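You operate a simulated robot arm through the tools that you are given. There is no shell and no other tool. Be economical: measure what you need, move in short steps, check, and stop when the job is done.

You are at the controls of a simulated two-armed robot. One attempt, no reset.

## Task
Put the M10 steel ring from the top of the grey bench on the low shelf of the packing table and the M20 steel ring on the back of the tank top. Put the long silver bolt on the back of the winding bench away in the inside of the blue tray. Stack the 2 mm steel disc from the back of the winding bench on top of the 4 mm steel disc. Push the top die drawer shut. Close the second die drawer from the top. Close the third die drawer from the top. Take the white felt pad and leave it on top of the black spool. Any order will do.

Only the result counts: the job must be done as asked and must still hold three seconds after the hand-in. Knocking over, shifting, dropping, spilling or breaking anything else fails it.

## Robot
Two 7-joint arms with fingered hands on one trunk, on a base that drives. Base frame: it is fixed to the floor where the robot stands at the start and does not move with it; the origin is under the middle of the robot, x ahead of it, y to its left, z up; the surface under the hand at the start is at about z = 0.88. Readings come in m, rad, newtons and seconds.
The left shoulder is at the start at [0.035, 0.125, 1.225], the right one opposite. With the tool pointing down near the work surface each hand reaches from about 0.4 to 0.82 m from the robot's upright axis, wherever it stands, measured 20 degrees to its own side. Places, roughly: back of the tank top [-2.3, 0, 0.9]; black spool (10x10x8 cm) [-7.2, -3.1, 0.2]; inside of the blue tray (28x19 cm) [-2.02, 0.52, 0.92]; long silver bolt (3x2x6 cm) [-7.5, -2.5, 0.9]; low shelf of the packing table [0.3, -4.9, 0.3]; second die drawer [-9.2, -3.3, 0.6]; steel disc [-7.5, -2.5, 0.75]; steel ring [0.5, -0.25, 1]; third die drawer [-9.1, -3.3, 0.4]; top die drawer [-9.2, -3.3, 0.7]; white felt pad (5x6x5 cm) [-9.4, -3, 0.9]. Payload 4 kg a hand.
The tool frame of a hand sits at the grasp point between the pads (the TCP): z along the fingers, y along the line on which they close. The tips reach 0.029 m beyond it. Largest opening 0.1 m; the body of the gripper starts 0.034 m behind the TCP. The gripper is a hand of 5 fingers: y runs from the thumb to the fingers, the wrist lies at [-0.015, -0.105, -0.177] in the tool frame, and closing takes about 1.5 s.
Orientation is that of the tool frame in the base frame, as [roll, pitch, yaw] about the fixed x, y, z axes, in that order (R = Rz(yaw) Ry(pitch) Rx(roll)). With the fingers straight down and the wrist toward the robot, the tool's x, y and z point along [0, 1, 0], [1, 0, 0] and [0, 0, -1] of the base frame.

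## Interface
- The arms move only by the tool send_rows. It takes "left_targets", "right_targets" or both (then of equal length, played together; a hand with none holds still); each is a list of rows, each a list of 7 numbers: the turn, a rotation vector about the tool's x, y, z in units of 8 degrees (1.0 is 8 degrees), then the shift along the tool's x, y, z in units of 25 mm (1.0 is 25 mm), then the gripper command, from -1 (fully open) to 1 (shut), values between in proportion. In form: [[wx, wy, wz, dx, dy, dz, fingers], ...]. A call has 1 to 10 rows; each row shifts and turns the commanded pose from where the row before left it, along the tool's axes as they then stand. A call with a number of a shift or a turn outside -1 to 1 is refused whole. Each row takes 0.2 s and may step no farther than 0.05 m and 0.15 rad from the row before; otherwise, or with a gripper value out of range, the whole call is refused. Where a pose cannot be reached the arm comes as near as it can. A force on the tool above 40 N (or 10 N above the force at the start of the call, whichever is more), or a blocked arm, ends the call early, and 0.2 s more pass. The fingers move at their own pace (about 0.045 m/s each) and stop on an object; they squeeze with about 25 N. The grip force told is the motor's: it shows also when the fingers shut on nothing. Time passes only in rows, and 0.2 s behind the last, so rows that do not move let the fingers close. The reply holds the time, the measured pose of the TCP, the force on the tool along the base axes, the opening and the grip force, in the units named above and with some noise, with the torque about the TCP (base axes, N m) and any sound that the robot's microphone picked up, and new pictures: "pictures" is both (left out), scene, wrist or none (wrist: the cameras of the hands that moved).
- Cameras (640 x 400 px; columns grow to the right, rows downward): "scene" is now at [0.1242, -0.051, 1.3527]; the picture's right is [-0.47, -0.88, 0.00], its down [-0.50, 0.27, -0.83] and it looks along [0.73, -0.39, -0.56] (base axes); focal length 276 px, centre (320, 200). "left" rides on the left gripper at [-0.066, -0.086, -0.121] in its tool frame; the picture's right is [-0.76, -0.31, 0.58], its down [0.59, -0.70, 0.40] and it looks along [0.28, 0.64, 0.71] (tool axes); focal length 247 px, centre (320, 200). "right" rides on the right gripper at [0.066, -0.086, -0.121] in its tool frame; the picture's right is [-0.76, 0.31, -0.58], its down [-0.59, -0.70, 0.40] and it looks along [-0.28, 0.64, 0.71] (tool axes); focal length 247 px, centre (320, 200).
- slide_trunk(by): slides the trunk up (or, below 0, down) by that many m; the arms and the scene camera ride with it, the base frame stays. It gives what a move gives, with no picture.
- base_move(legs): drives the robot by 1 to 6 legs, each [ahead, turn to the left] in m and rad, along the robot's own axes; the way and the turn of a leg run together, so that a leg with both is an arc; at most 1.5 m and 3.142 rad a leg. The arms and the cameras ride along, it lands a little off, and it stops where it bumps. It gives what a move gives, and a new picture of the scene camera.
- hand_shape(shape, hand): the hand has 5 fingers and takes this shape, open, in about a second: jaw (thumb against the fingers, like two jaws); tri (thumb and two fingers); tip (a fingertip pinch); poke (one finger out to press); point (the index stretched); flat (the hand flat); cup (the hand cupped); fist (a fist). The gripper value then closes the fingers along that shape, each until it touches; the sizes above hold for jaw. It gives what a move gives, with no picture.
- pan_tilt(pan, tilt): turns the head with the scene camera to pan (to the left, within 1.396 rad either way) and tilt (down, from -0.506 to 1.204), counted from straight ahead of the robot. It gives what a move gives, and a new picture of the scene camera.
- locate(camera, pixels): for up to 12 pixels [column, row] of the newest picture of that camera ("zoom" is the newest enlarged one), the place [x, y, z] in the base frame of the surface seen there, good to about 0.002 m, but the place of the scene camera against the robot may be out by one fixed shift of up to 0.012 m in any direction. No time passes.
- close_up(camera, box): a new picture of the part [left, top, right, bottom] of that camera's present view, enlarged. No time passes.
- hand_in(): hands the job in; it is judged then, once.

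Keep the steps short. Do not move on a guess: measure, check each grasp and each placing, and mend mistakes. In all there are 131 turns and 260 pictures (those below and enlarged ones count). Leave the grippers open and the arms clear of the work at the hand-in unless told otherwise, and finish with a single line.

The tools are called after "Emit:" as a command line: name --argument value ..., lists and objects as JSON in quotes. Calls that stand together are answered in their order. send_rows: Moves the arms, as the interface text tells. Its arguments: {"type":"object","properties":{"left_targets":{"type":"array"},"right_targets":{"type":"array"},"pictures":{"type":"string","enum":["both","scene","wrist","none"]}},"required":[]} The other tools are called the same way: slide_trunk (by) slides the trunk up or down; hand_shape (shape, hand) gives the hand a shape; base_move (legs) drives the base; pan_tilt (pan, tilt) turns the head that bears the scene camera; locate (camera, pixels) gives the place of the surface under pixels of a picture; close_up (camera, box) takes an enlarged picture of a part of a camera's view; hand_in () hands the job in.

At the start:

```text
time_s: 0.0
left_position: [0.5204, -0.0314, 1.1554]
left_tool_rot: [-3.141, -0.001, 1.571]
left_contact_force: [0.3, 0.5, -0.3]
left_torque: [0.01, 0.0, -0.01]
left_gripper_width: 0.1
left_grip_force: 0.1
left_shape: jaw
right_position: [0.338, -0.4123, 1.0797]
right_tool_rot: [-3.141, 0.001, 1.569]
right_contact_force: [0.1, -0.2, 0.0]
right_torque: [0.0, -0.02, 0.01]
right_gripper_width: 0.1003
right_grip_force: 0.2
right_shape: jaw
trunk travel left (down, up): [-0.423, 0.324]
robot x, y, heading: [0.0005, -0.0016, 0.0]
head pan, tilt: [-0.492, 0.597]
```

scene: 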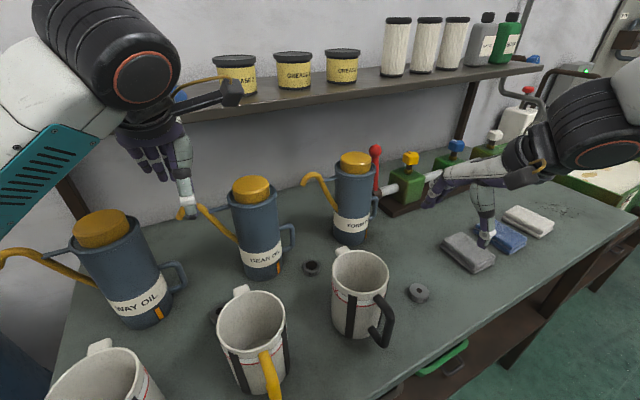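
right: 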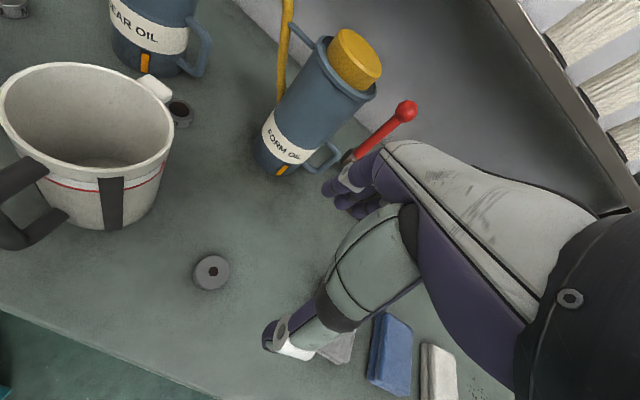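
left: 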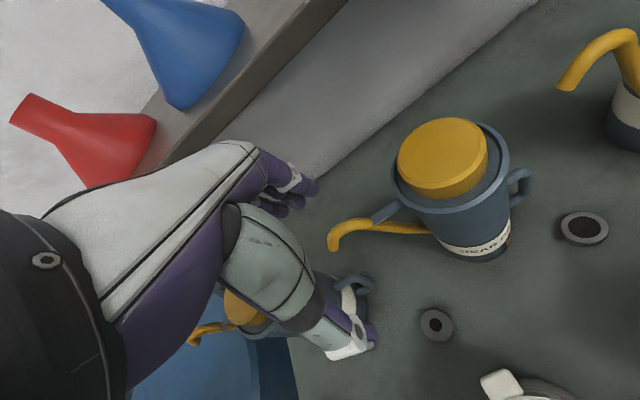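

Rings show on the bench at about (310,267), (418,292) and (215,315) in the scene picture. I enlarge them and measure.

Emit:
close_up --camera "scene" --box '[190, 240, 450, 400]'

Emit:
close_up --camera "left" --box '[400, 190, 640, 350]'

Emit:
locate --camera "left" --pixels '[[437, 324], [421, 324], [453, 324], [437, 309], [584, 229], [562, 229], [607, 229], [460, 330], [470, 300]]'

Emit:
locate --camera "right" --pixels '[[212, 272], [196, 275], [228, 266], [180, 113], [190, 113], [240, 300]]'

Emit:
locate --camera "scene" --pixels '[[418, 292], [310, 267], [215, 315], [440, 310]]'

```text
2.46 times, centred on (320, 320) of scene
```

zoom: 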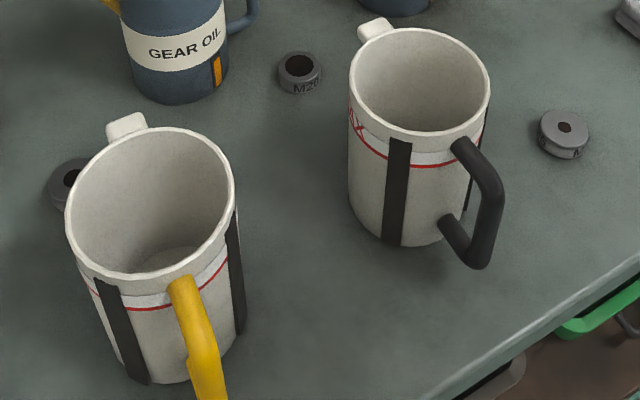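

```text
2.50 times, centred on (520, 270) of left
```

zoom: 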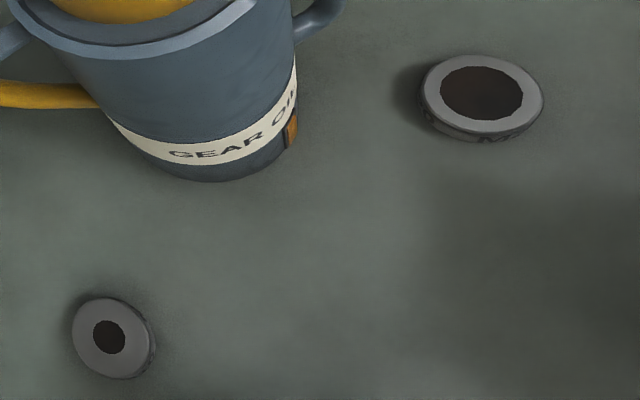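

```text
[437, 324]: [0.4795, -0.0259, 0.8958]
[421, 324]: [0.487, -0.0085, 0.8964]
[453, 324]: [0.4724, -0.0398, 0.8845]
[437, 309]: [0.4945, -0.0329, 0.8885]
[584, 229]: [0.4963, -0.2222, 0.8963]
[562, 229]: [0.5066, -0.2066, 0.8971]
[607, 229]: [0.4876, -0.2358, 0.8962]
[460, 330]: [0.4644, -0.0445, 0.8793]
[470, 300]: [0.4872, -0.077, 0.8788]
```

```text
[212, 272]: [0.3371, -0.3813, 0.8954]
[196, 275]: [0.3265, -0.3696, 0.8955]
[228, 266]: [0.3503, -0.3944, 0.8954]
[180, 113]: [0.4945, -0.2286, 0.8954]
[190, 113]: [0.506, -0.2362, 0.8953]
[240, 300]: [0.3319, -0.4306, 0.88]
```

```text
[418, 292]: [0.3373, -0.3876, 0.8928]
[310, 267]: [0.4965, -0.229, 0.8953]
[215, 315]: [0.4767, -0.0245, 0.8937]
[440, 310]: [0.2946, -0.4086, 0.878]
```

The middle one reads M20. I enlarge the other two to read their labels.

Emit:
close_up --camera "scene" --box '[398, 278, 438, 303]'

Emit:
close_up --camera "left" --box '[413, 302, 461, 332]'

Emit:
close_up --camera "right" --box '[180, 247, 244, 297]'

```text
16.00 times, centred on (418, 290) of scene
```

zoom: 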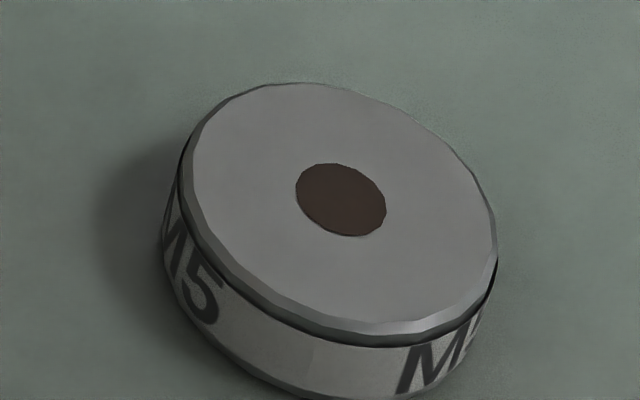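

```text
13.33 times, centred on (437, 317) of left
```

zoom: 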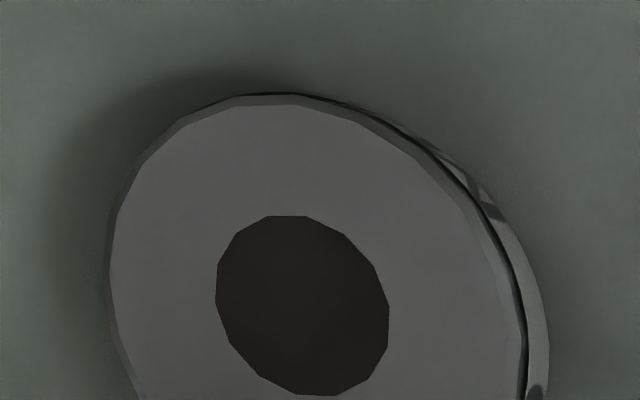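

```text
8.00 times, centred on (212, 272) of right
```

zoom: 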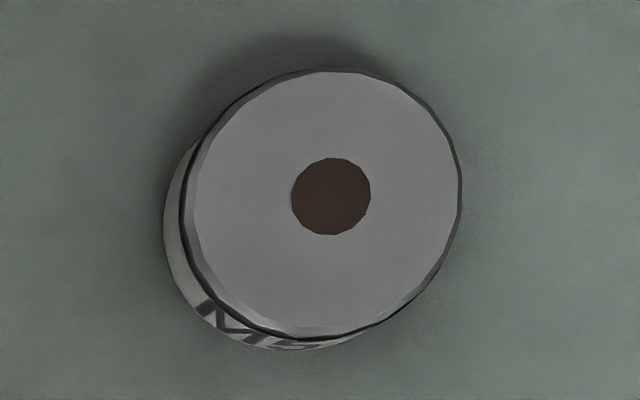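

The right ring is M5 and the left one's hole fits M10 (I will check its label). Now I measure the cups and cans near the two rings.

Emit:
locate --camera "scene" --pixels '[[220, 330], [252, 293], [285, 320], [250, 390], [240, 290], [332, 270], [362, 250], [388, 275], [340, 330], [345, 252], [285, 255], [255, 205]]'

Emit:
locate --camera "left" --pixels '[[440, 160], [480, 240], [500, 385], [540, 380], [520, 175], [365, 285], [350, 232]]'

Emit:
pan_tilt --pan 0.1 --tilt 0.85

```text
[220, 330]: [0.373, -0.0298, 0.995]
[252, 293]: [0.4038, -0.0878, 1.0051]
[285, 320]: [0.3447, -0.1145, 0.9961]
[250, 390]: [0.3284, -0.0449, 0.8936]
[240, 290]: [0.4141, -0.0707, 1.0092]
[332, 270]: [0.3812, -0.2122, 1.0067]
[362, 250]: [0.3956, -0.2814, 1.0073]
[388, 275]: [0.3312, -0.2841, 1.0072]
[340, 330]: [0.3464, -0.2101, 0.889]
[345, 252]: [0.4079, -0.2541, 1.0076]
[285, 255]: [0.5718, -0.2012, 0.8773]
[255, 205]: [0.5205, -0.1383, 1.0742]
```

```text
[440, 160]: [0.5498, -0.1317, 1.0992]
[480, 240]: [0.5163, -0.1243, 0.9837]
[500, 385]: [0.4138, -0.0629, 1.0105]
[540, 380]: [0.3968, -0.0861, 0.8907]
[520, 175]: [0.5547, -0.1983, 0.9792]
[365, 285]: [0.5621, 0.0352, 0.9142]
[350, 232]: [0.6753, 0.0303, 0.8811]
```

```text
time_s: 1.0
left_position: [0.5201, -0.0309, 1.1544]
left_tool_rot: [3.141, 0.0, 1.572]
left_contact_force: [0.3, 0.4, -0.4]
left_torque: [0.04, 0.03, 0.02]
left_gripper_width: 0.0998
left_grip_force: 0.0
left_shape: jaw
right_position: [0.3381, -0.4129, 1.0801]
right_tool_rot: [-3.14, 0.001, 1.57]
right_contact_force: [0.4, 0.3, 0.5]
right_torque: [0.01, 0.04, -0.02]
right_gripper_width: 0.0999
right_grip_force: 0.0
right_shape: jaw
trunk travel left (down, up): [-0.423, 0.324]
robot x, y, heading: [-0.001, -0.0019, -0.001]
head pan, tilt: [0.099, 0.85]
```

scene: 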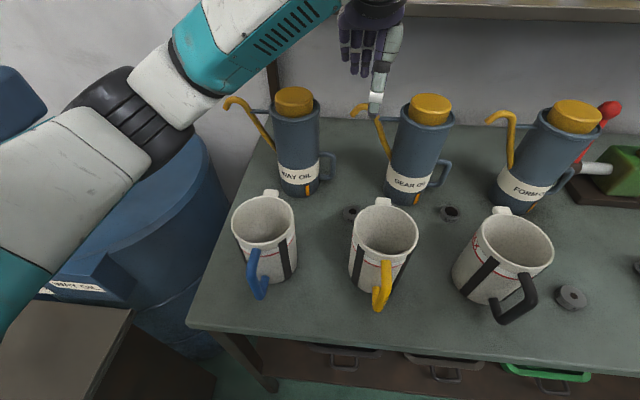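

I measure the spouts, handles and mugs round the two rings in the new picture.

Emit:
locate --camera "scene" --pixels '[[353, 109], [364, 103], [385, 140], [392, 158], [333, 168], [295, 235], [268, 196], [384, 203], [352, 232], [447, 172], [503, 212], [489, 120]]'

Emit:
locate --camera "scene" --pixels '[[350, 214], [451, 213], [508, 158], [510, 200], [417, 240], [457, 265], [310, 190], [328, 185], [415, 200], [570, 295]]'

Emit:
close_up --camera "scene" --box '[300, 70, 540, 220]'

```text
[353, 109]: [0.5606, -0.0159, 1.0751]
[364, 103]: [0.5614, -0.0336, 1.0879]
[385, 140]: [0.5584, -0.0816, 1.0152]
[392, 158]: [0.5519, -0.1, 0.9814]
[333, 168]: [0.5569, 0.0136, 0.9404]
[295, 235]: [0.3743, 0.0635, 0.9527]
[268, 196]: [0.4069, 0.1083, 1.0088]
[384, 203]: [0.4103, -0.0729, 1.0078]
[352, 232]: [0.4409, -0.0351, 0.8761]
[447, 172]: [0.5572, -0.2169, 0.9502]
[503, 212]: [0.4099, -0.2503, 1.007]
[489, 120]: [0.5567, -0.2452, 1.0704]
```

```text
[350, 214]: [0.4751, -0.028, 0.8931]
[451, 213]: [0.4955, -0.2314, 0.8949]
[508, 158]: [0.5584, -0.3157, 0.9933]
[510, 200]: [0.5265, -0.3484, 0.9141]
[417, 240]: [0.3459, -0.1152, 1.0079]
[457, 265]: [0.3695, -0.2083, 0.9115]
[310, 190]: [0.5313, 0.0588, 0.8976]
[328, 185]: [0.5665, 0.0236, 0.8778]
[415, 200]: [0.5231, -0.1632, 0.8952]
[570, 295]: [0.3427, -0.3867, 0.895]
```

```text
2.67 times, centred on (420, 145) of scene
```

zoom: 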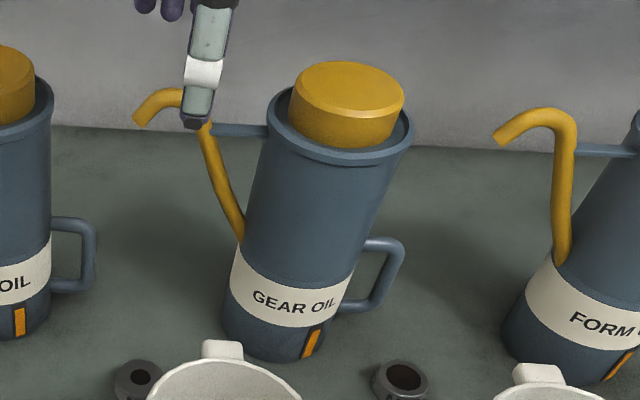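

The route down to the M10 ring is between mugs 1 and 2. I turn the left hand 22 degrees so the wrist comes down in that gap, narrow it to 6 cm and stop above the ring. The right hand rises clear.

Emit:
send_rows --left_targets '[[0, 0, 0, 0.2, -0.85, 0, -0.2], [0, 0, 0, 0, -0.85, 0, -0.2], [0, 0, 0.95, 0, 0, 0, -0.2], [0, 0, 0.9, 0, 0, 0, -0.2], [0, 0, 0.9, 0, 0, 0, -0.2], [0, 0, 0, 0, 0, 1, -0.2], [0, 0, 0, 0, 0, 0, -0.2]]' --right_targets '[[0, 0, 0, 0, 0, -1, -0.2], [0, 0, 0, 0, 0, -1, -0.2], [0, 0, 0, 0, 0, -1, -0.2], [0, 0, 0, 0, 0, -1, -0.2], [0, 0, 0, 0, 0, 0, -0.2], [0, 0, 0, 0, 0, 0, -0.2], [0, 0, 0, 0, 0, 0, -0.2]]' --pictures "both"

```text
time_s: 2.6
left_position: [0.4774, -0.0257, 1.1298]
left_tool_rot: [3.141, 0.0, 1.185]
left_contact_force: [-0.9, -0.6, 0.4]
left_torque: [0.01, -0.01, 0.0]
left_gripper_width: 0.0601
left_grip_force: 0.0
left_shape: jaw
right_position: [0.337, -0.4123, 1.1791]
right_tool_rot: [3.141, 0.0, 1.571]
right_contact_force: [-0.7, -0.5, 0.1]
right_torque: [0.01, -0.01, -0.01]
right_gripper_width: 0.0602
right_grip_force: 0.0
right_shape: jaw
right hand out of reach, approached as far as the arm can: row 1
trunk travel left (down, up): [-0.423, 0.324]
robot x, y, heading: [0.0, 0.0017, 0.001]
head pan, tilt: [0.099, 0.85]
```

scene: 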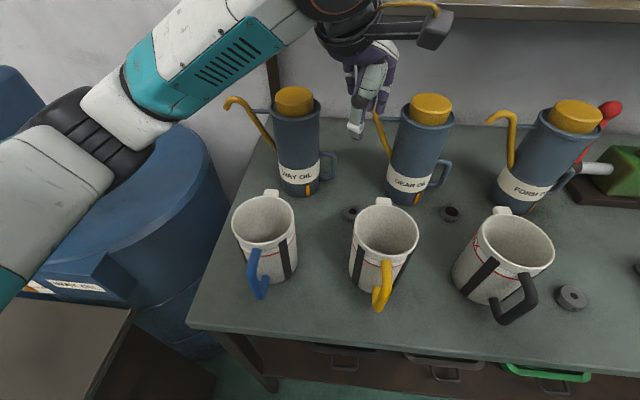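
right: 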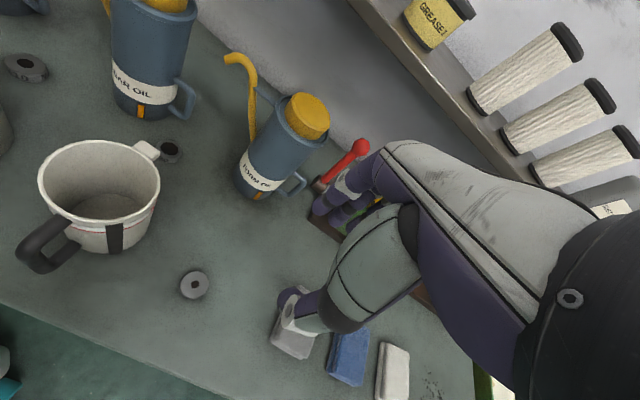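
left: 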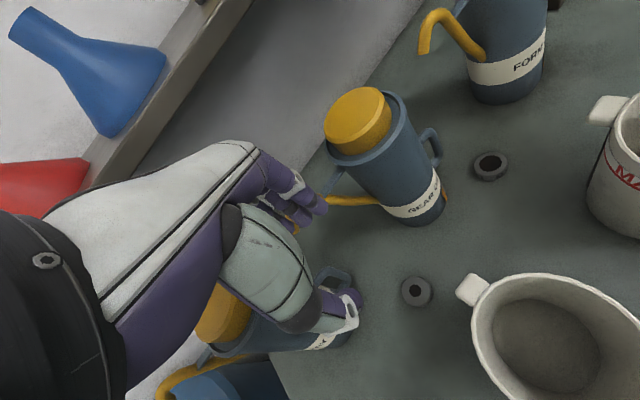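

The spout of the gear oil can passes close to the left fingers. I measure where the knuckles lie before going down.

Emit:
locate --camera "left" --pixels '[[300, 182], [318, 205], [295, 215], [262, 160], [285, 170], [350, 300], [340, 320], [355, 201], [380, 200]]'

Emit:
locate --camera "scene" --pixels '[[388, 65], [392, 90], [380, 108], [360, 110], [355, 130], [366, 65], [352, 85]]'

Emit:
close_up --camera "scene" --box '[320, 30, 448, 230]'

```text
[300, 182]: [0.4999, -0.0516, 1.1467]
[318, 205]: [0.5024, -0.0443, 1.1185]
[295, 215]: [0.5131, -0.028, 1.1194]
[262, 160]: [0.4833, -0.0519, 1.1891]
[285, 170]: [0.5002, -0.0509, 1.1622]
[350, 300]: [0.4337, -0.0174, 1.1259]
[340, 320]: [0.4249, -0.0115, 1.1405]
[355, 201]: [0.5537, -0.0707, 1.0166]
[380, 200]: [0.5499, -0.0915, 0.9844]
```

```text
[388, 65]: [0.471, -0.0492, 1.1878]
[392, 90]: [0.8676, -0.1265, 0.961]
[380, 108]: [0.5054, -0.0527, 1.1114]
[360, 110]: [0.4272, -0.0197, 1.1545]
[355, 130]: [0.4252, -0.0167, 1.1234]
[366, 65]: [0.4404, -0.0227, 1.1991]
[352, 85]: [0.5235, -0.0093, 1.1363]
```

```text
2.00 times, centred on (384, 130) of scene
```

zoom: 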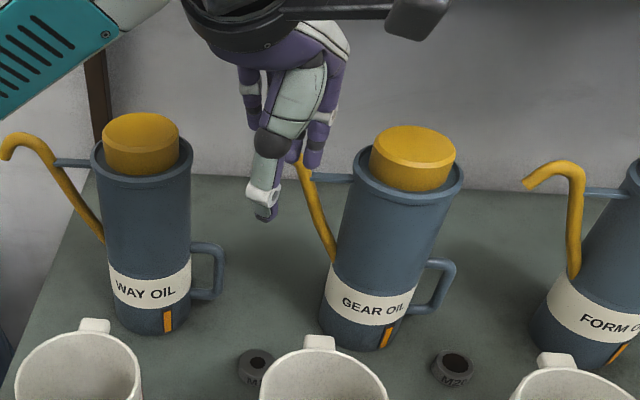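

Clearance is enough (knuckles about 5 cm out, spout 8 cm). I check the ring place again and read its label.

Emit:
locate --camera "left" --pixels '[[401, 290], [416, 291], [430, 290], [416, 277], [413, 303]]'

Emit:
close_up --camera "scene" --box '[334, 198, 374, 223]'

Emit:
close_up --camera "left" --box '[392, 273, 440, 303]'

```text
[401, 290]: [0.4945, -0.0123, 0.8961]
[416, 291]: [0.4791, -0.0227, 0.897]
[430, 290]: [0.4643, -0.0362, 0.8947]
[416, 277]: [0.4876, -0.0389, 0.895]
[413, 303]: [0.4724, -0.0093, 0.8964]
```

```text
16.00 times, centred on (354, 210) of scene
```

zoom: 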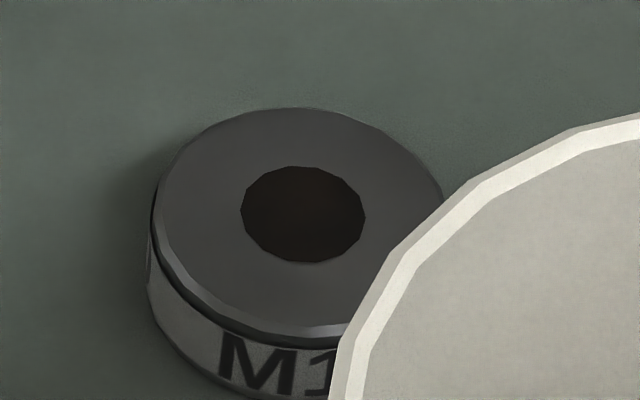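

```text
13.33 times, centred on (416, 288) of left
```

zoom: 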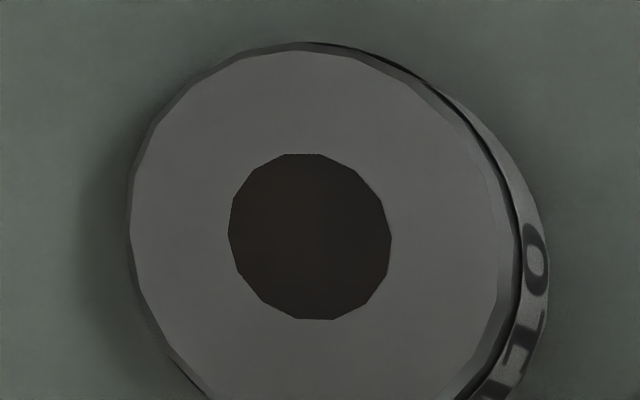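

It reads M10. I lower the left hand to just over the bench (tips 4 mm above it).

Emit:
send_rows --left_targets '[[0, 0, 0, 0.08, 0.05, 1, -0.2], [0, 0, 0, 0, 0, 1, -0.2], [0, 0, 0, 0, 0, 1, -0.2], [0, 0, 0, 0, 0, 1, -0.2], [0, 0, 0, 0, 0, 1, -0.2], [0, 0, 0, 0, 0, 1, -0.2], [0, 0, 0, 0, 0, 1, -0.2], [0, 0, 0, 0, 0, 1, -0.2], [0, 0, 0, 0, 0, 0.65, -0.2], [0, 0, 0, 0, 0, 0, -0.2]]' --pictures "both"

```text
time_s: 5.0
left_position: [0.495, -0.0217, 0.9489]
left_tool_rot: [3.062, -0.005, 1.202]
left_contact_force: [0.3, 0.2, 0.5]
left_torque: [0.01, -0.02, -0.02]
left_gripper_width: 0.0602
left_grip_force: 0.1
left_shape: jaw
right_position: [0.3331, -0.4133, 1.179]
right_tool_rot: [3.138, -0.002, 1.571]
right_contact_force: [0.3, -0.6, 0.1]
right_torque: [0.02, -0.04, -0.01]
right_gripper_width: 0.0601
right_grip_force: 0.0
right_shape: jaw
trunk travel left (down, up): [-0.423, 0.324]
robot x, y, heading: [0.0005, 0.0006, 0.003]
head pan, tilt: [0.099, 0.85]
stopped in row 10 (left hand): the arm was blocked; the commanded pose is now the measured one
```

scene: 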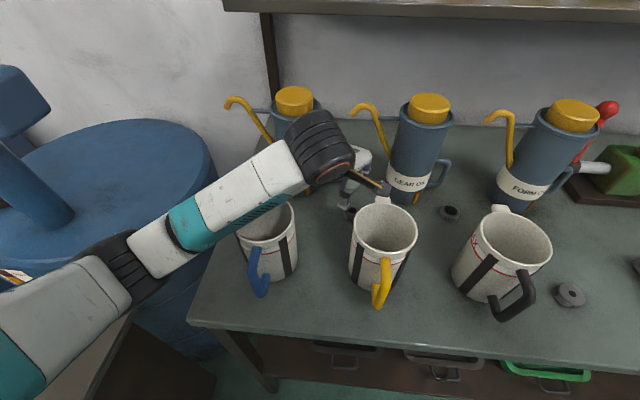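
left: 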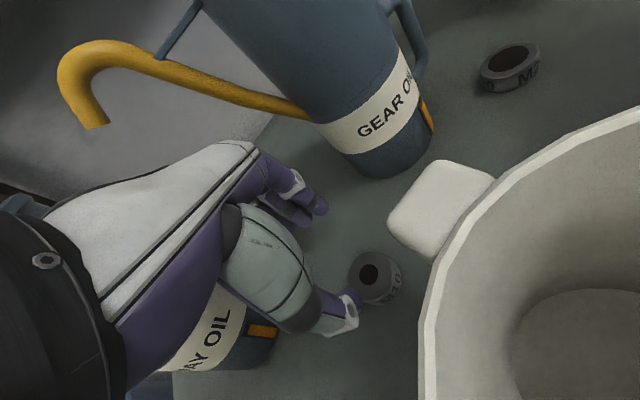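

The arm was blocked 4 cm too high. I measure the forearm over mug 1 to see what it touches.

Emit:
locate --camera "scene" --pixels '[[265, 208], [303, 188], [200, 247], [140, 275], [330, 175], [345, 160], [250, 180], [370, 183], [100, 270], [293, 205], [240, 238]]'

Emit:
close_up --camera "scene" --box '[200, 90, 420, 300]'

```text
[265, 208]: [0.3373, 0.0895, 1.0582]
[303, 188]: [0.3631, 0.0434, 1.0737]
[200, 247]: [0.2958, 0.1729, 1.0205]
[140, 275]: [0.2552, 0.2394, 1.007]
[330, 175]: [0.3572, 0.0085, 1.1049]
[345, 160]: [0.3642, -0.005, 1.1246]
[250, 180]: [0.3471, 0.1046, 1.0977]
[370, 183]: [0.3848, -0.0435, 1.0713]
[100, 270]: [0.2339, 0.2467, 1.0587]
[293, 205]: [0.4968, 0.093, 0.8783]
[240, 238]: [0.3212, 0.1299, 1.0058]
```

```text
1.90 times, centred on (310, 195) of scene
```

zoom: 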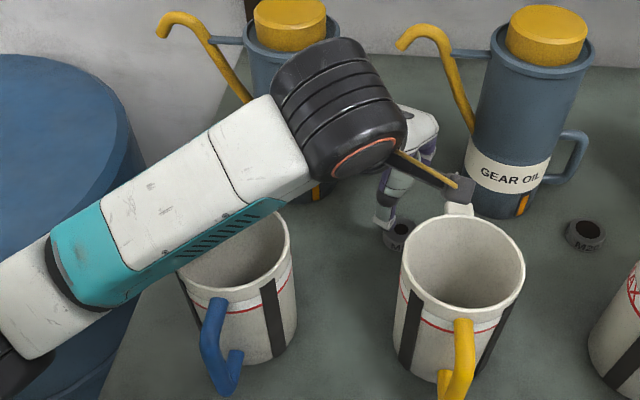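

The forearm rests by mug 1's rim. I lift straight up, and then will raise the trunk so the forearm slopes down. I also measure the shelf above.

Emit:
locate --camera "scene" --pixels '[[300, 8], [500, 12], [400, 6]]'

Emit:
send_rows --left_targets '[[0, 0, 0, 0, 0, -1, -0.2], [0, 0, 0, 0, 0, -1, -0.2], [0.3, 0, 0, 0, -0.2, -1, -0.2], [0.27, 0, 0.1, 0, 0, -1, -0.2], [0, 0, 0, 0, 0, -1, -0.2], [0, 0, 0, 0, 0, 0, -0.2]]' --pictures "scene"

```text
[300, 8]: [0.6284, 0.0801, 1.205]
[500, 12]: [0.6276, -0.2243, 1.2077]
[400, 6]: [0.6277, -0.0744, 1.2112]
```

```text
time_s: 6.4
left_position: [0.487, -0.0176, 1.0643]
left_tool_rot: [-3.115, -0.002, 1.184]
left_contact_force: [0.3, -0.7, 0.5]
left_torque: [0.0, 0.01, 0.0]
left_gripper_width: 0.0601
left_grip_force: 0.0
left_shape: jaw
right_position: [0.3394, -0.4123, 1.1797]
right_tool_rot: [3.141, 0.0, 1.571]
right_contact_force: [-0.6, -0.1, 0.9]
right_torque: [-0.01, -0.05, 0.0]
right_gripper_width: 0.0601
right_grip_force: 0.0
right_shape: jaw
trunk travel left (down, up): [-0.423, 0.324]
robot x, y, heading: [0.0016, 0.0003, 0.003]
head pan, tilt: [0.099, 0.85]
```

scene: 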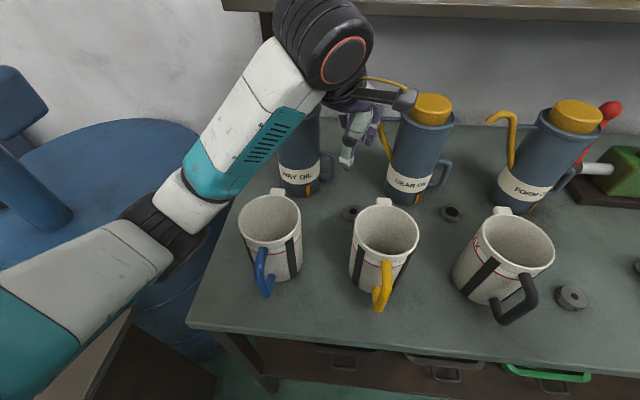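

Mug 1 seems to have moved a little in the picture (tab was at (268,196), now (275,190)). I measure it.

Emit:
locate --camera "scene" --pixels '[[275, 191], [240, 225], [300, 212], [303, 240], [265, 290], [270, 200], [384, 203], [260, 255]]'

Emit:
close_up --camera "scene" --box '[210, 160, 330, 310]'

```text
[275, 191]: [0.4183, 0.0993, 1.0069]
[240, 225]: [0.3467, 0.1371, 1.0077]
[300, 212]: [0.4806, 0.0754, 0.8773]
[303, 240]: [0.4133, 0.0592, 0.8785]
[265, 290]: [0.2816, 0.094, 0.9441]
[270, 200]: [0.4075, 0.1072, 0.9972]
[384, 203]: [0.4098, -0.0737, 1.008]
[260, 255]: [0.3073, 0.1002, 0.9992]
```

```text
2.67 times, centred on (270, 235) of scene
```

zoom: 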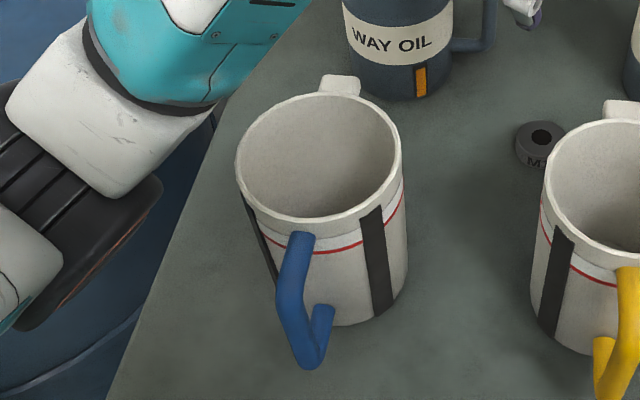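

Mug 1 slid about 1 cm; I will push it back later. First I raise the trunk so the forearm stays above the mugs.

Emit:
slide_trunk --by 0.22

Emit:
pan_tilt --pan 0.1 --tilt 1.0

```text
time_s: 8.7
left_position: [0.4869, -0.0188, 1.2815]
left_tool_rot: [-3.114, 0.001, 1.186]
left_contact_force: [-0.4, -0.6, -0.3]
left_torque: [0.04, -0.02, -0.02]
left_gripper_width: 0.0602
left_grip_force: 0.0
left_shape: jaw
right_position: [0.3385, -0.4128, 1.3989]
right_tool_rot: [-3.142, -0.001, 1.571]
right_contact_force: [0.1, 0.5, 0.8]
right_torque: [-0.02, 0.01, 0.01]
right_gripper_width: 0.0604
right_grip_force: 0.0
right_shape: jaw
trunk travel left (down, up): [-0.643, 0.104]
robot x, y, heading: [-0.003, 0.0004, 0.005]
head pan, tilt: [0.099, 0.85]
```

```text
time_s: 9.4
left_position: [0.4869, -0.0194, 1.2836]
left_tool_rot: [-3.115, -0.002, 1.186]
left_contact_force: [-0.3, 0.2, -0.5]
left_torque: [0.01, -0.01, 0.02]
left_gripper_width: 0.0602
left_grip_force: 0.0
left_shape: jaw
right_position: [0.3381, -0.4139, 1.4007]
right_tool_rot: [-3.141, 0.0, 1.571]
right_contact_force: [-0.8, -0.1, 0.4]
right_torque: [0.01, 0.02, 0.01]
right_gripper_width: 0.0601
right_grip_force: 0.1
right_shape: jaw
trunk travel left (down, up): [-0.643, 0.104]
robot x, y, heading: [0.0004, -0.0012, 0.007]
head pan, tilt: [0.099, 1.0]
```

scene: 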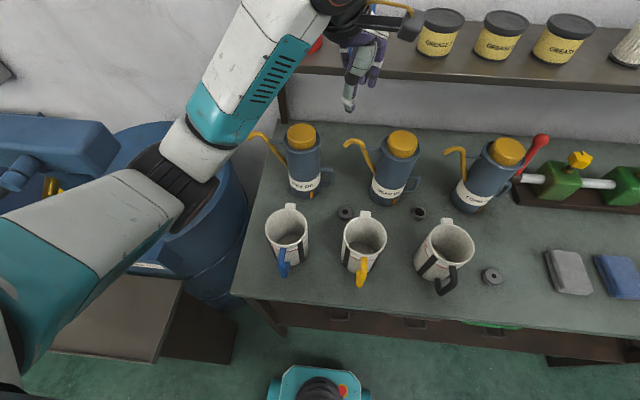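

Good overview. I correct the tilt and offset and lower the left hand by 20 cm, then look.

Emit:
send_rows --left_targets '[[-0.19, 0, 0, -0.3, -0.2, 0.5, -0.2], [0, 0, 0, 0, 0, 1, -0.2], [0, 0, 0, 0, 0, 1, -0.2], [0, 0, 0, 0, 0, 1, -0.2], [0, 0, 0, 0, 0, 1, -0.2], [0, 0, 0, 0, 0, 1, -0.2], [0, 0, 0, 0, 0, 1, -0.2], [0, 0, 0, 0, 0, 1, -0.2], [0, 0, 0, 0, 0, 1, -0.2], [0, 0, 0, 0, 0, 0, -0.2]]' --pictures "scene"

```text
time_s: 11.6
left_position: [0.4795, -0.0231, 1.0714]
left_tool_rot: [-3.141, -0.001, 1.185]
left_contact_force: [0.3, -0.5, 0.8]
left_torque: [0.03, 0.01, 0.01]
left_gripper_width: 0.0605
left_grip_force: 0.0
left_shape: jaw
right_position: [0.3376, -0.4134, 1.4004]
right_tool_rot: [-3.141, 0.0, 1.571]
right_contact_force: [-0.8, 0.1, 0.2]
right_torque: [0.03, -0.01, -0.03]
right_gripper_width: 0.0601
right_grip_force: 0.0
right_shape: jaw
trunk travel left (down, up): [-0.643, 0.104]
robot x, y, heading: [-0.0021, 0.0, 0.004]
head pan, tilt: [0.099, 1.0]
```

scene: 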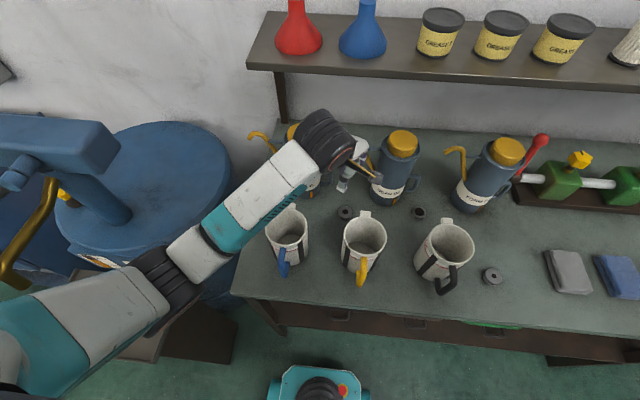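

I check the forearm height over mug 1 before the last 16 cm.

Emit:
locate --camera "scene" --pixels '[[240, 235], [285, 205], [210, 268], [300, 190], [180, 290], [330, 175], [265, 190]]'

```text
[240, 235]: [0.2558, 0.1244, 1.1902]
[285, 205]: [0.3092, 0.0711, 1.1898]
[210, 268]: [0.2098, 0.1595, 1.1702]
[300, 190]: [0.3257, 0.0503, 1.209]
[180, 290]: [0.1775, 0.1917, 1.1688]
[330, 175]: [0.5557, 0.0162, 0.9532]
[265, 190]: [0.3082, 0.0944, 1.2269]
```

The forearm would come down to the rim again. I raise the trunk the last 10 cm (arm rides up too) to steepen the forearm.

Emit:
slide_trunk --by 0.1

Emit:
send_rows --left_targets '[[0, 0, 0, 0, 0, 1, -0.2], [0, 0, 0, 0, 0, 1, -0.2], [0, 0, 0, 0, 0, 1, -0.2], [0, 0, 0, 0, 0, 1, -0.2], [0, 0, 0, 0, 0, 1, -0.2], [0, 0, 0, 0, 0, 1, -0.2], [0, 0, 0, 0, 0, 0, -0.2]]' --pictures "scene"

```text
time_s: 12.9
left_position: [0.4786, -0.0241, 1.1705]
left_tool_rot: [3.141, 0.0, 1.185]
left_contact_force: [0.3, 0.6, -0.7]
left_torque: [0.0, -0.01, -0.01]
left_gripper_width: 0.06
left_grip_force: 0.0
left_shape: jaw
right_position: [0.3387, -0.4123, 1.4992]
right_tool_rot: [-3.14, 0.0, 1.57]
right_contact_force: [0.1, -0.6, -0.6]
right_torque: [0.04, 0.01, -0.02]
right_gripper_width: 0.0602
right_grip_force: 0.1
right_shape: jaw
trunk travel left (down, up): [-0.743, 0.004]
robot x, y, heading: [-0.0022, -0.0027, -0.001]
head pan, tilt: [0.099, 1.0]
```

```text
time_s: 14.6
left_position: [0.4788, -0.0238, 1.02]
left_tool_rot: [-3.141, -0.002, 1.184]
left_contact_force: [-0.4, -0.1, 0.2]
left_torque: [0.04, -0.02, -0.01]
left_gripper_width: 0.0602
left_grip_force: 0.0
left_shape: jaw
right_position: [0.3385, -0.4125, 1.499]
right_tool_rot: [3.141, -0.001, 1.57]
right_contact_force: [0.0, 0.1, 0.0]
right_torque: [0.03, -0.02, -0.01]
right_gripper_width: 0.0604
right_grip_force: 0.0
right_shape: jaw
trunk travel left (down, up): [-0.743, 0.004]
robot x, y, heading: [0.0018, 0.0025, 0.003]
head pan, tilt: [0.099, 1.0]
```

scene: 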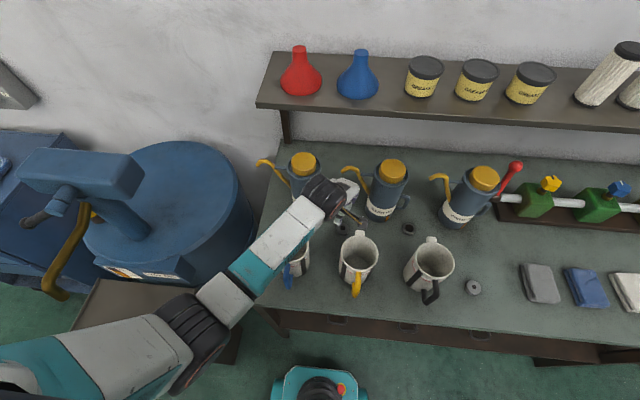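

Emit:
locate --camera "scene" --pixels '[[285, 260], [262, 285], [235, 318], [310, 235], [330, 212], [270, 240]]'

```text
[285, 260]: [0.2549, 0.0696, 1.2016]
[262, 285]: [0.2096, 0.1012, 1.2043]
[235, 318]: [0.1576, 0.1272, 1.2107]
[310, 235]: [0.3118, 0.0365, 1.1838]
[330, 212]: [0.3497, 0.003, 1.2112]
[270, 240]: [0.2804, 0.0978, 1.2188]
```

Now the forearm stays roughly 3 cm above the rim. I go down the last 10.7 cm in small steps.

Emit:
send_rows --left_targets '[[0, 0, 0, 0, 0, 0.6, -0.2], [0, 0, 0, 0, 0, 0.6, -0.2], [0, 0, 0, 0, 0, 0.6, -0.2], [0, 0, 0, 0, 0, 0.6, -0.2], [0, 0, 0, 0, 0, 0.6, -0.2], [0, 0, 0, 0, 0, 0.6, -0.2], [0, 0, 0, 0, 0, 0.6, -0.2], [0, 0, 0, 0, 0, 0, -0.2]]' --pictures "both"

```text
time_s: 16.4
left_position: [0.4791, -0.0232, 0.915]
left_tool_rot: [-3.141, -0.003, 1.185]
left_contact_force: [0.2, 0.0, 0.6]
left_torque: [-0.02, 0.0, 0.03]
left_gripper_width: 0.0599
left_grip_force: 0.0
left_shape: jaw
right_position: [0.3381, -0.413, 1.4995]
right_tool_rot: [-3.14, -0.001, 1.569]
right_contact_force: [0.1, -0.5, 0.0]
right_torque: [-0.01, 0.01, 0.0]
right_gripper_width: 0.0603
right_grip_force: 0.1
right_shape: jaw
trunk travel left (down, up): [-0.743, 0.004]
robot x, y, heading: [-0.0006, -0.002, -0.0]
head pan, tilt: [0.099, 1.0]
```

scene: 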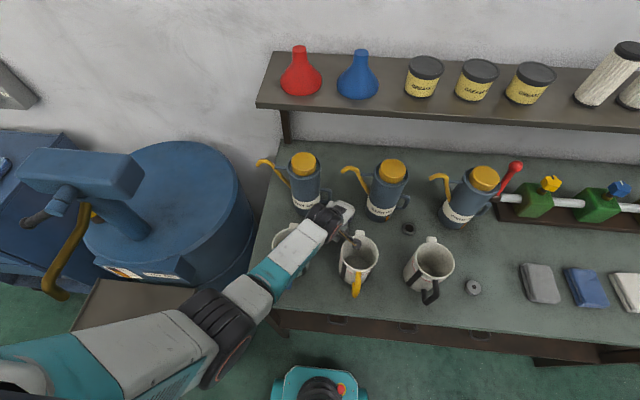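
left: 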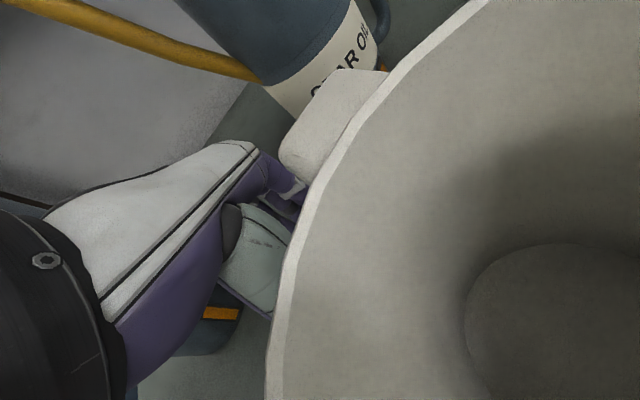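

In place at z 0.915. I close the hand, then lift straight up.

Emit:
send_rows --left_targets '[[0, 0, 0, 0, 0, 0.1, -0.2], [0, 0, 0, 0, 0, 0, 1], [0, 0, 0, 0, 0, 0, 1], [0, 0, 0, 0, 0, 0, 1], [0, 0, 0, 0, 0, 0, 1], [0, 0, 0, 0, 0, 0, 1]]' --pictures "none"

Emit:
send_rows --left_targets '[[0, 0, 0, 0, 0, -0.6, 1], [0, 0, 0, 0, 0, -0.6, 1], [0, 0, 0, 0, 0, -0.6, 1], [0, 0, 0, 0, 0, -0.6, 1], [0, 0, 0, 0, 0, -1, 1], [0, 0, 0, 0, 0, -1, 1], [0, 0, 0, 0, 0, -1, 1], [0, 0, 0, 0, 0, -1, 1], [0, 0, 0, 0, 0, -1, 1], [0, 0, 0, 0, 0, -1, 1]]' --pictures "both"

```text
time_s: 17.8
left_position: [0.4802, -0.0232, 0.9123]
left_tool_rot: [3.141, -0.001, 1.186]
left_contact_force: [-0.3, 0.1, 0.6]
left_torque: [-0.02, 0.0, 0.0]
left_gripper_width: 0.03
left_grip_force: 25.5
left_shape: jaw
right_position: [0.337, -0.4126, 1.4994]
right_tool_rot: [-3.142, 0.001, 1.569]
right_contact_force: [0.2, -0.5, -0.2]
right_torque: [-0.01, 0.04, 0.03]
right_gripper_width: 0.0606
right_grip_force: 0.0
right_shape: jaw
trunk travel left (down, up): [-0.743, 0.004]
robot x, y, heading: [-0.0004, 0.0016, -0.003]
head pan, tilt: [0.099, 1.0]
```

```text
time_s: 19.9
left_position: [0.4796, -0.0236, 1.1231]
left_tool_rot: [3.141, 0.0, 1.185]
left_contact_force: [0.8, -0.6, -0.4]
left_torque: [0.0, -0.01, 0.02]
left_gripper_width: 0.03
left_grip_force: 24.4
left_shape: jaw
right_position: [0.3375, -0.4134, 1.4998]
right_tool_rot: [3.141, -0.001, 1.571]
right_contact_force: [0.1, 0.4, -0.3]
right_torque: [0.02, 0.0, 0.0]
right_gripper_width: 0.0604
right_grip_force: 0.1
right_shape: jaw
trunk travel left (down, up): [-0.743, 0.004]
robot x, y, heading: [-0.0018, 0.0009, -0.002]
head pan, tilt: [0.099, 1.0]
```

scene: 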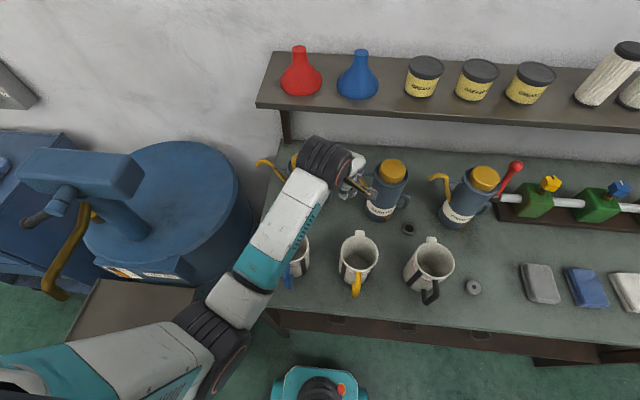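
left: 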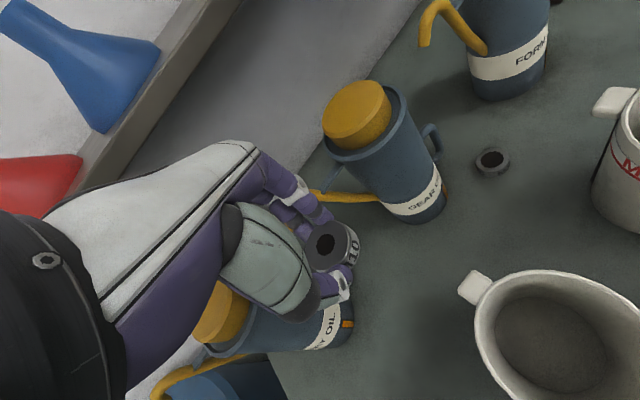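

M10 is held (opening 0.030, 25 N) and lifted. Now the left hand goes up and back, and the right hand goes over the M20 ring; I also measure M20 from the left camera first.

Emit:
locate --camera "left" --pixels '[[475, 161], [492, 161], [509, 161], [492, 149], [490, 173]]'

Emit:
send_rows --left_targets '[[0, 0, 0, 0, 0, -1, 1], [0, 0, 0, 0, 0, -1, 1], [0, 0, 0, 0, 0, -1, 1], [0, 0, 0, 0, -0.6, -1, 1], [0, 0, 0, 0, -0.8, -1, 1], [0, 0, 0, 0, -0.8, 0, 1], [0, 0, 0, 0, -0.8, 0, 1], [0, 0, 0, 0, -0.8, 0, 1], [0, 0, 0, 0, -0.8, 0, 1]]' --right_targets '[[0, 0, 0, 0, 0, 0, -0.2], [0, 0, 0, 0.9, 0.7, 0, -0.2], [0, 0, 0, 0.9, 0.7, 0, -0.2], [0, 0, 0, 0.9, 0.7, 0, -0.2], [0, 0, 0, 0.9, 0.7, 0, -0.2], [0, 0, 0, 0.9, 0.7, 0, -0.2], [0, 0, 0, 0.9, 0.7, 0, -0.2], [0, 0, 0, 0.9, 0.7, 0, -0.2], [0, 0, 0, 0.9, 0.7, 0, -0.2]]' --pictures "scene"

```text
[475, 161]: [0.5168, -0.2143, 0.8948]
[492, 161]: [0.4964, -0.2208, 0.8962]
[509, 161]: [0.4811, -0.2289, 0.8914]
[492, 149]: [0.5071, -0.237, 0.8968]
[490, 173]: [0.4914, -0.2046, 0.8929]
```

```text
time_s: 21.9
left_position: [0.372, 0.0211, 1.2477]
left_tool_rot: [3.14, 0.0, 1.184]
left_contact_force: [0.4, 1.0, -0.4]
left_torque: [-0.03, 0.03, -0.01]
left_gripper_width: 0.03
left_grip_force: 25.3
left_shape: jaw
right_position: [0.4796, -0.2307, 1.4994]
right_tool_rot: [-3.14, -0.001, 1.569]
right_contact_force: [-0.1, 0.9, 0.0]
right_torque: [-0.03, 0.01, 0.01]
right_gripper_width: 0.0604
right_grip_force: 0.0
right_shape: jaw
trunk travel left (down, up): [-0.743, 0.004]
robot x, y, heading: [0.002, 0.0023, 0.002]
head pan, tilt: [0.099, 1.0]
```

scene: 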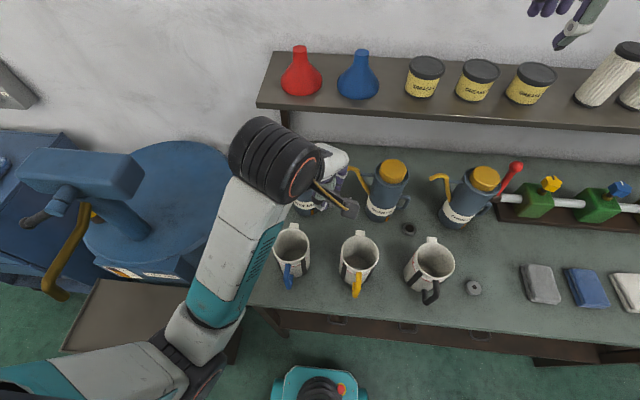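

M20 centre is (0.498, -0.221). I turn the right hand 22 degrees, centre it and lower it.

Emit:
send_rows --right_targets '[[0, 0, 0, 0.39, 0.74, 0, -0.2], [0, 0, 0.95, 0, 0, 0.6, -0.2], [0, 0, 0.9, 0, 0, 0.6, -0.2], [0, 0, 0.9, 0, 0, 0.6, -0.2], [0, 0, 0, 0, 0, 1, -0.2], [0, 0, 0, 0, 0, 1, -0.2], [0, 0, 0, 0, 0, 1, -0.2], [0, 0, 0, 0, 0, 1, -0.2], [0, 0, 0, 0, 0, 1, -0.2], [0, 0, 0, 0, 0, 1, -0.2]]' --pictures "none"

Emit:
send_rows --right_targets '[[0, 0, 0, 0, 0, 1, -0.2], [0, 0, 0, 0, 0, 1, -0.2], [0, 0, 0, 0, 0, 1, -0.2], [0, 0, 0, 0, 0, 1, -0.2], [0, 0, 0, 0, 0, 1, -0.2], [0, 0, 0, 0, 0, 0, -0.2]]' --pictures "both"

```text
time_s: 24.1
left_position: [0.3737, 0.0189, 1.247]
left_tool_rot: [3.141, -0.002, 1.185]
left_contact_force: [-0.1, 0.3, -1.0]
left_torque: [0.03, -0.02, -0.02]
left_gripper_width: 0.03
left_grip_force: 25.1
left_shape: jaw
right_position: [0.497, -0.2234, 1.3045]
right_tool_rot: [-3.142, 0.001, 1.188]
right_contact_force: [0.0, -0.9, 0.1]
right_torque: [0.01, -0.02, -0.03]
right_gripper_width: 0.0603
right_grip_force: 0.1
right_shape: jaw
trunk travel left (down, up): [-0.743, 0.004]
robot x, y, heading: [-0.0001, 0.0006, -0.003]
head pan, tilt: [0.099, 1.0]
```

```text
time_s: 25.6
left_position: [0.372, 0.0204, 1.2471]
left_tool_rot: [-3.141, 0.001, 1.185]
left_contact_force: [0.2, -0.3, -2.2]
left_torque: [0.0, 0.0, 0.01]
left_gripper_width: 0.0302
left_grip_force: 24.9
left_shape: jaw
right_position: [0.4896, -0.2365, 1.2016]
right_tool_rot: [-3.14, -0.001, 1.189]
right_contact_force: [-0.1, 1.0, 0.7]
right_torque: [0.01, -0.02, -0.01]
right_gripper_width: 0.0602
right_grip_force: 0.2
right_shape: jaw
right hand out of reach, approached as far as the arm can: row 4, 5
trunk travel left (down, up): [-0.743, 0.004]
robot x, y, heading: [-0.0014, -0.0021, 0.002]
head pan, tilt: [0.099, 1.0]
```

scene: 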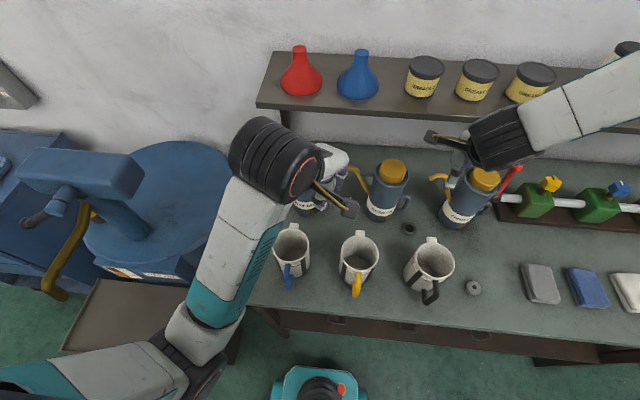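
right: 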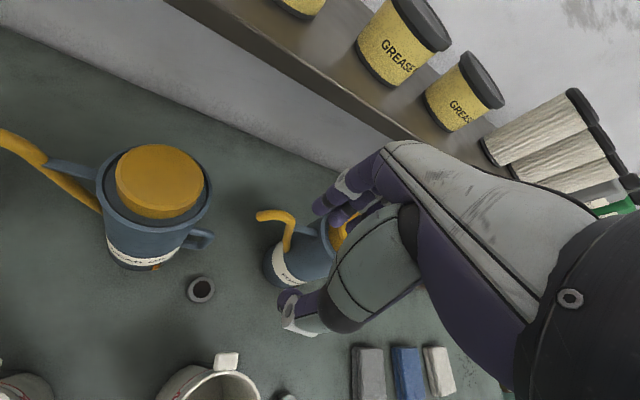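

The right arm does not like this turn. I turn it back to straight, recentre and lower again to see whether it reaches.

Emit:
send_rows --right_targets '[[0, 0, -0.95, 0.3, 0.5, -0.5, -0.2], [0, 0, -0.9, 0.25, 0, -0.5, -0.2], [0, 0, -0.9, 0, 0, 0, -0.2], [0, 0, 0, 0, 0, 1, -0.2], [0, 0, 0, 0, 0, 1, -0.2], [0, 0, 0, 0, 0, 1, -0.2], [0, 0, 0, 0, 0, 1, -0.2], [0, 0, 0, 0, 0, 0, -0.2]]' --pictures "scene"

```text
time_s: 27.4
left_position: [0.372, 0.0181, 1.2477]
left_tool_rot: [3.141, -0.001, 1.186]
left_contact_force: [1.0, -0.8, -1.2]
left_torque: [0.03, 0.0, 0.03]
left_gripper_width: 0.0299
left_grip_force: 25.1
left_shape: jaw
right_position: [0.4903, -0.247, 1.1755]
right_tool_rot: [-3.141, -0.001, 1.571]
right_contact_force: [-0.1, 0.8, 0.6]
right_torque: [0.02, 0.01, 0.0]
right_gripper_width: 0.0602
right_grip_force: 0.0
right_shape: jaw
right hand out of reach, approached as far as the arm can: row 5, 6, 7
trunk travel left (down, up): [-0.743, 0.004]
robot x, y, heading: [-0.0032, 0.0067, -0.001]
head pan, tilt: [0.099, 1.0]
```

scene: 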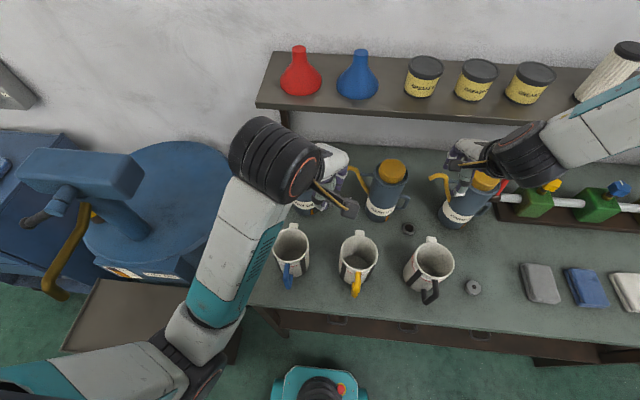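

The right arm is stuck with its elbow outside. I pull both hands back so I can turn the base right, which puts M20 in front of the right arm the way M10 was for the left.

Emit:
send_rows --left_targets '[[0, 0, 0, 0.85, -0.35, 0, 1], [0, 0, 0, 0.85, -0.35, 0, 1], [0, 0, 0, 0.85, -0.35, 0, 1], [0, 0, 0, 0.85, -0.35, 0, 1], [0, 0, 0, 0.85, -0.35, 0, 1], [0, 0, 0, 0.85, -0.35, 0, 1], [0, 0, 0, 0.85, -0.35, 0, 1], [0, 0, 0, 0.85, -0.35, 0, 1], [0, 0, 0, 0, 0, 0, 1]]' --right_targets '[[0, 0, 0, 0, 0, -1, -0.2], [0, 0, 0, 0, 0, -1, -0.2], [0, 0, 0, 0, -0.5, -1, -0.2], [0, 0, 0, -0.5, -1, -1, -0.2], [0, 0, 0, -0.7, -1, -1, -0.2], [0, 0, 0, -0.7, -1, 0, -0.2], [0, 0, 0, -0.7, -1, 0, -0.2], [0, 0, 0, -0.5, -0.8, 0, -0.2], [0, 0, 0, 0, 0, 0, -0.2]]' --pictures "none"

Emit:
base_move --legs '[[0, -0.45]]'

```text
time_s: 29.4
left_position: [0.372, 0.2017, 1.2486]
left_tool_rot: [-3.141, -0.002, 1.186]
left_contact_force: [-0.4, 0.5, -1.5]
left_torque: [-0.01, 0.01, -0.01]
left_gripper_width: 0.0299
left_grip_force: 25.0
left_shape: jaw
right_position: [0.3597, -0.3248, 1.3005]
right_tool_rot: [-3.141, 0.0, 1.572]
right_contact_force: [0.2, -0.5, 0.0]
right_torque: [0.03, 0.05, -0.03]
right_gripper_width: 0.0601
right_grip_force: 0.0
right_shape: jaw
trunk travel left (down, up): [-0.743, 0.004]
robot x, y, heading: [0.0008, 0.0009, 0.0]
head pan, tilt: [0.099, 1.0]
```

```text
time_s: 31.1
left_position: [0.4226, 0.0203, 1.2489]
left_tool_rot: [-3.14, -0.002, 0.732]
left_contact_force: [0.8, 0.2, -0.7]
left_torque: [0.0, -0.02, 0.02]
left_gripper_width: 0.0298
left_grip_force: 25.1
left_shape: jaw
right_position: [0.1818, -0.4483, 1.3022]
right_tool_rot: [-3.141, 0.0, 1.119]
right_contact_force: [0.3, -0.4, 0.2]
right_torque: [0.0, 0.02, 0.0]
right_gripper_width: 0.0602
right_grip_force: 0.1
right_shape: jaw
trunk travel left (down, up): [-0.743, 0.004]
robot x, y, heading: [0.0001, 0.005, -0.452]
head pan, tilt: [0.099, 1.0]
```

scene: 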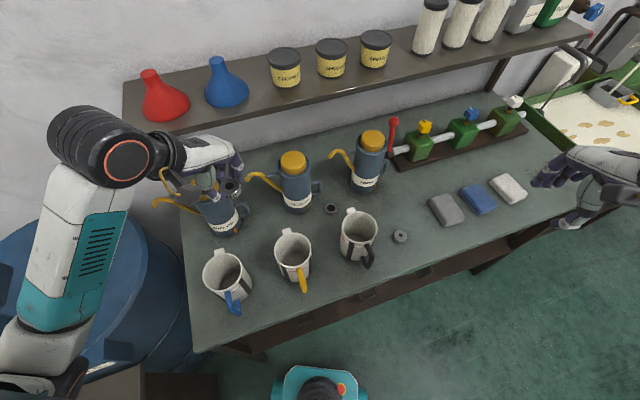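

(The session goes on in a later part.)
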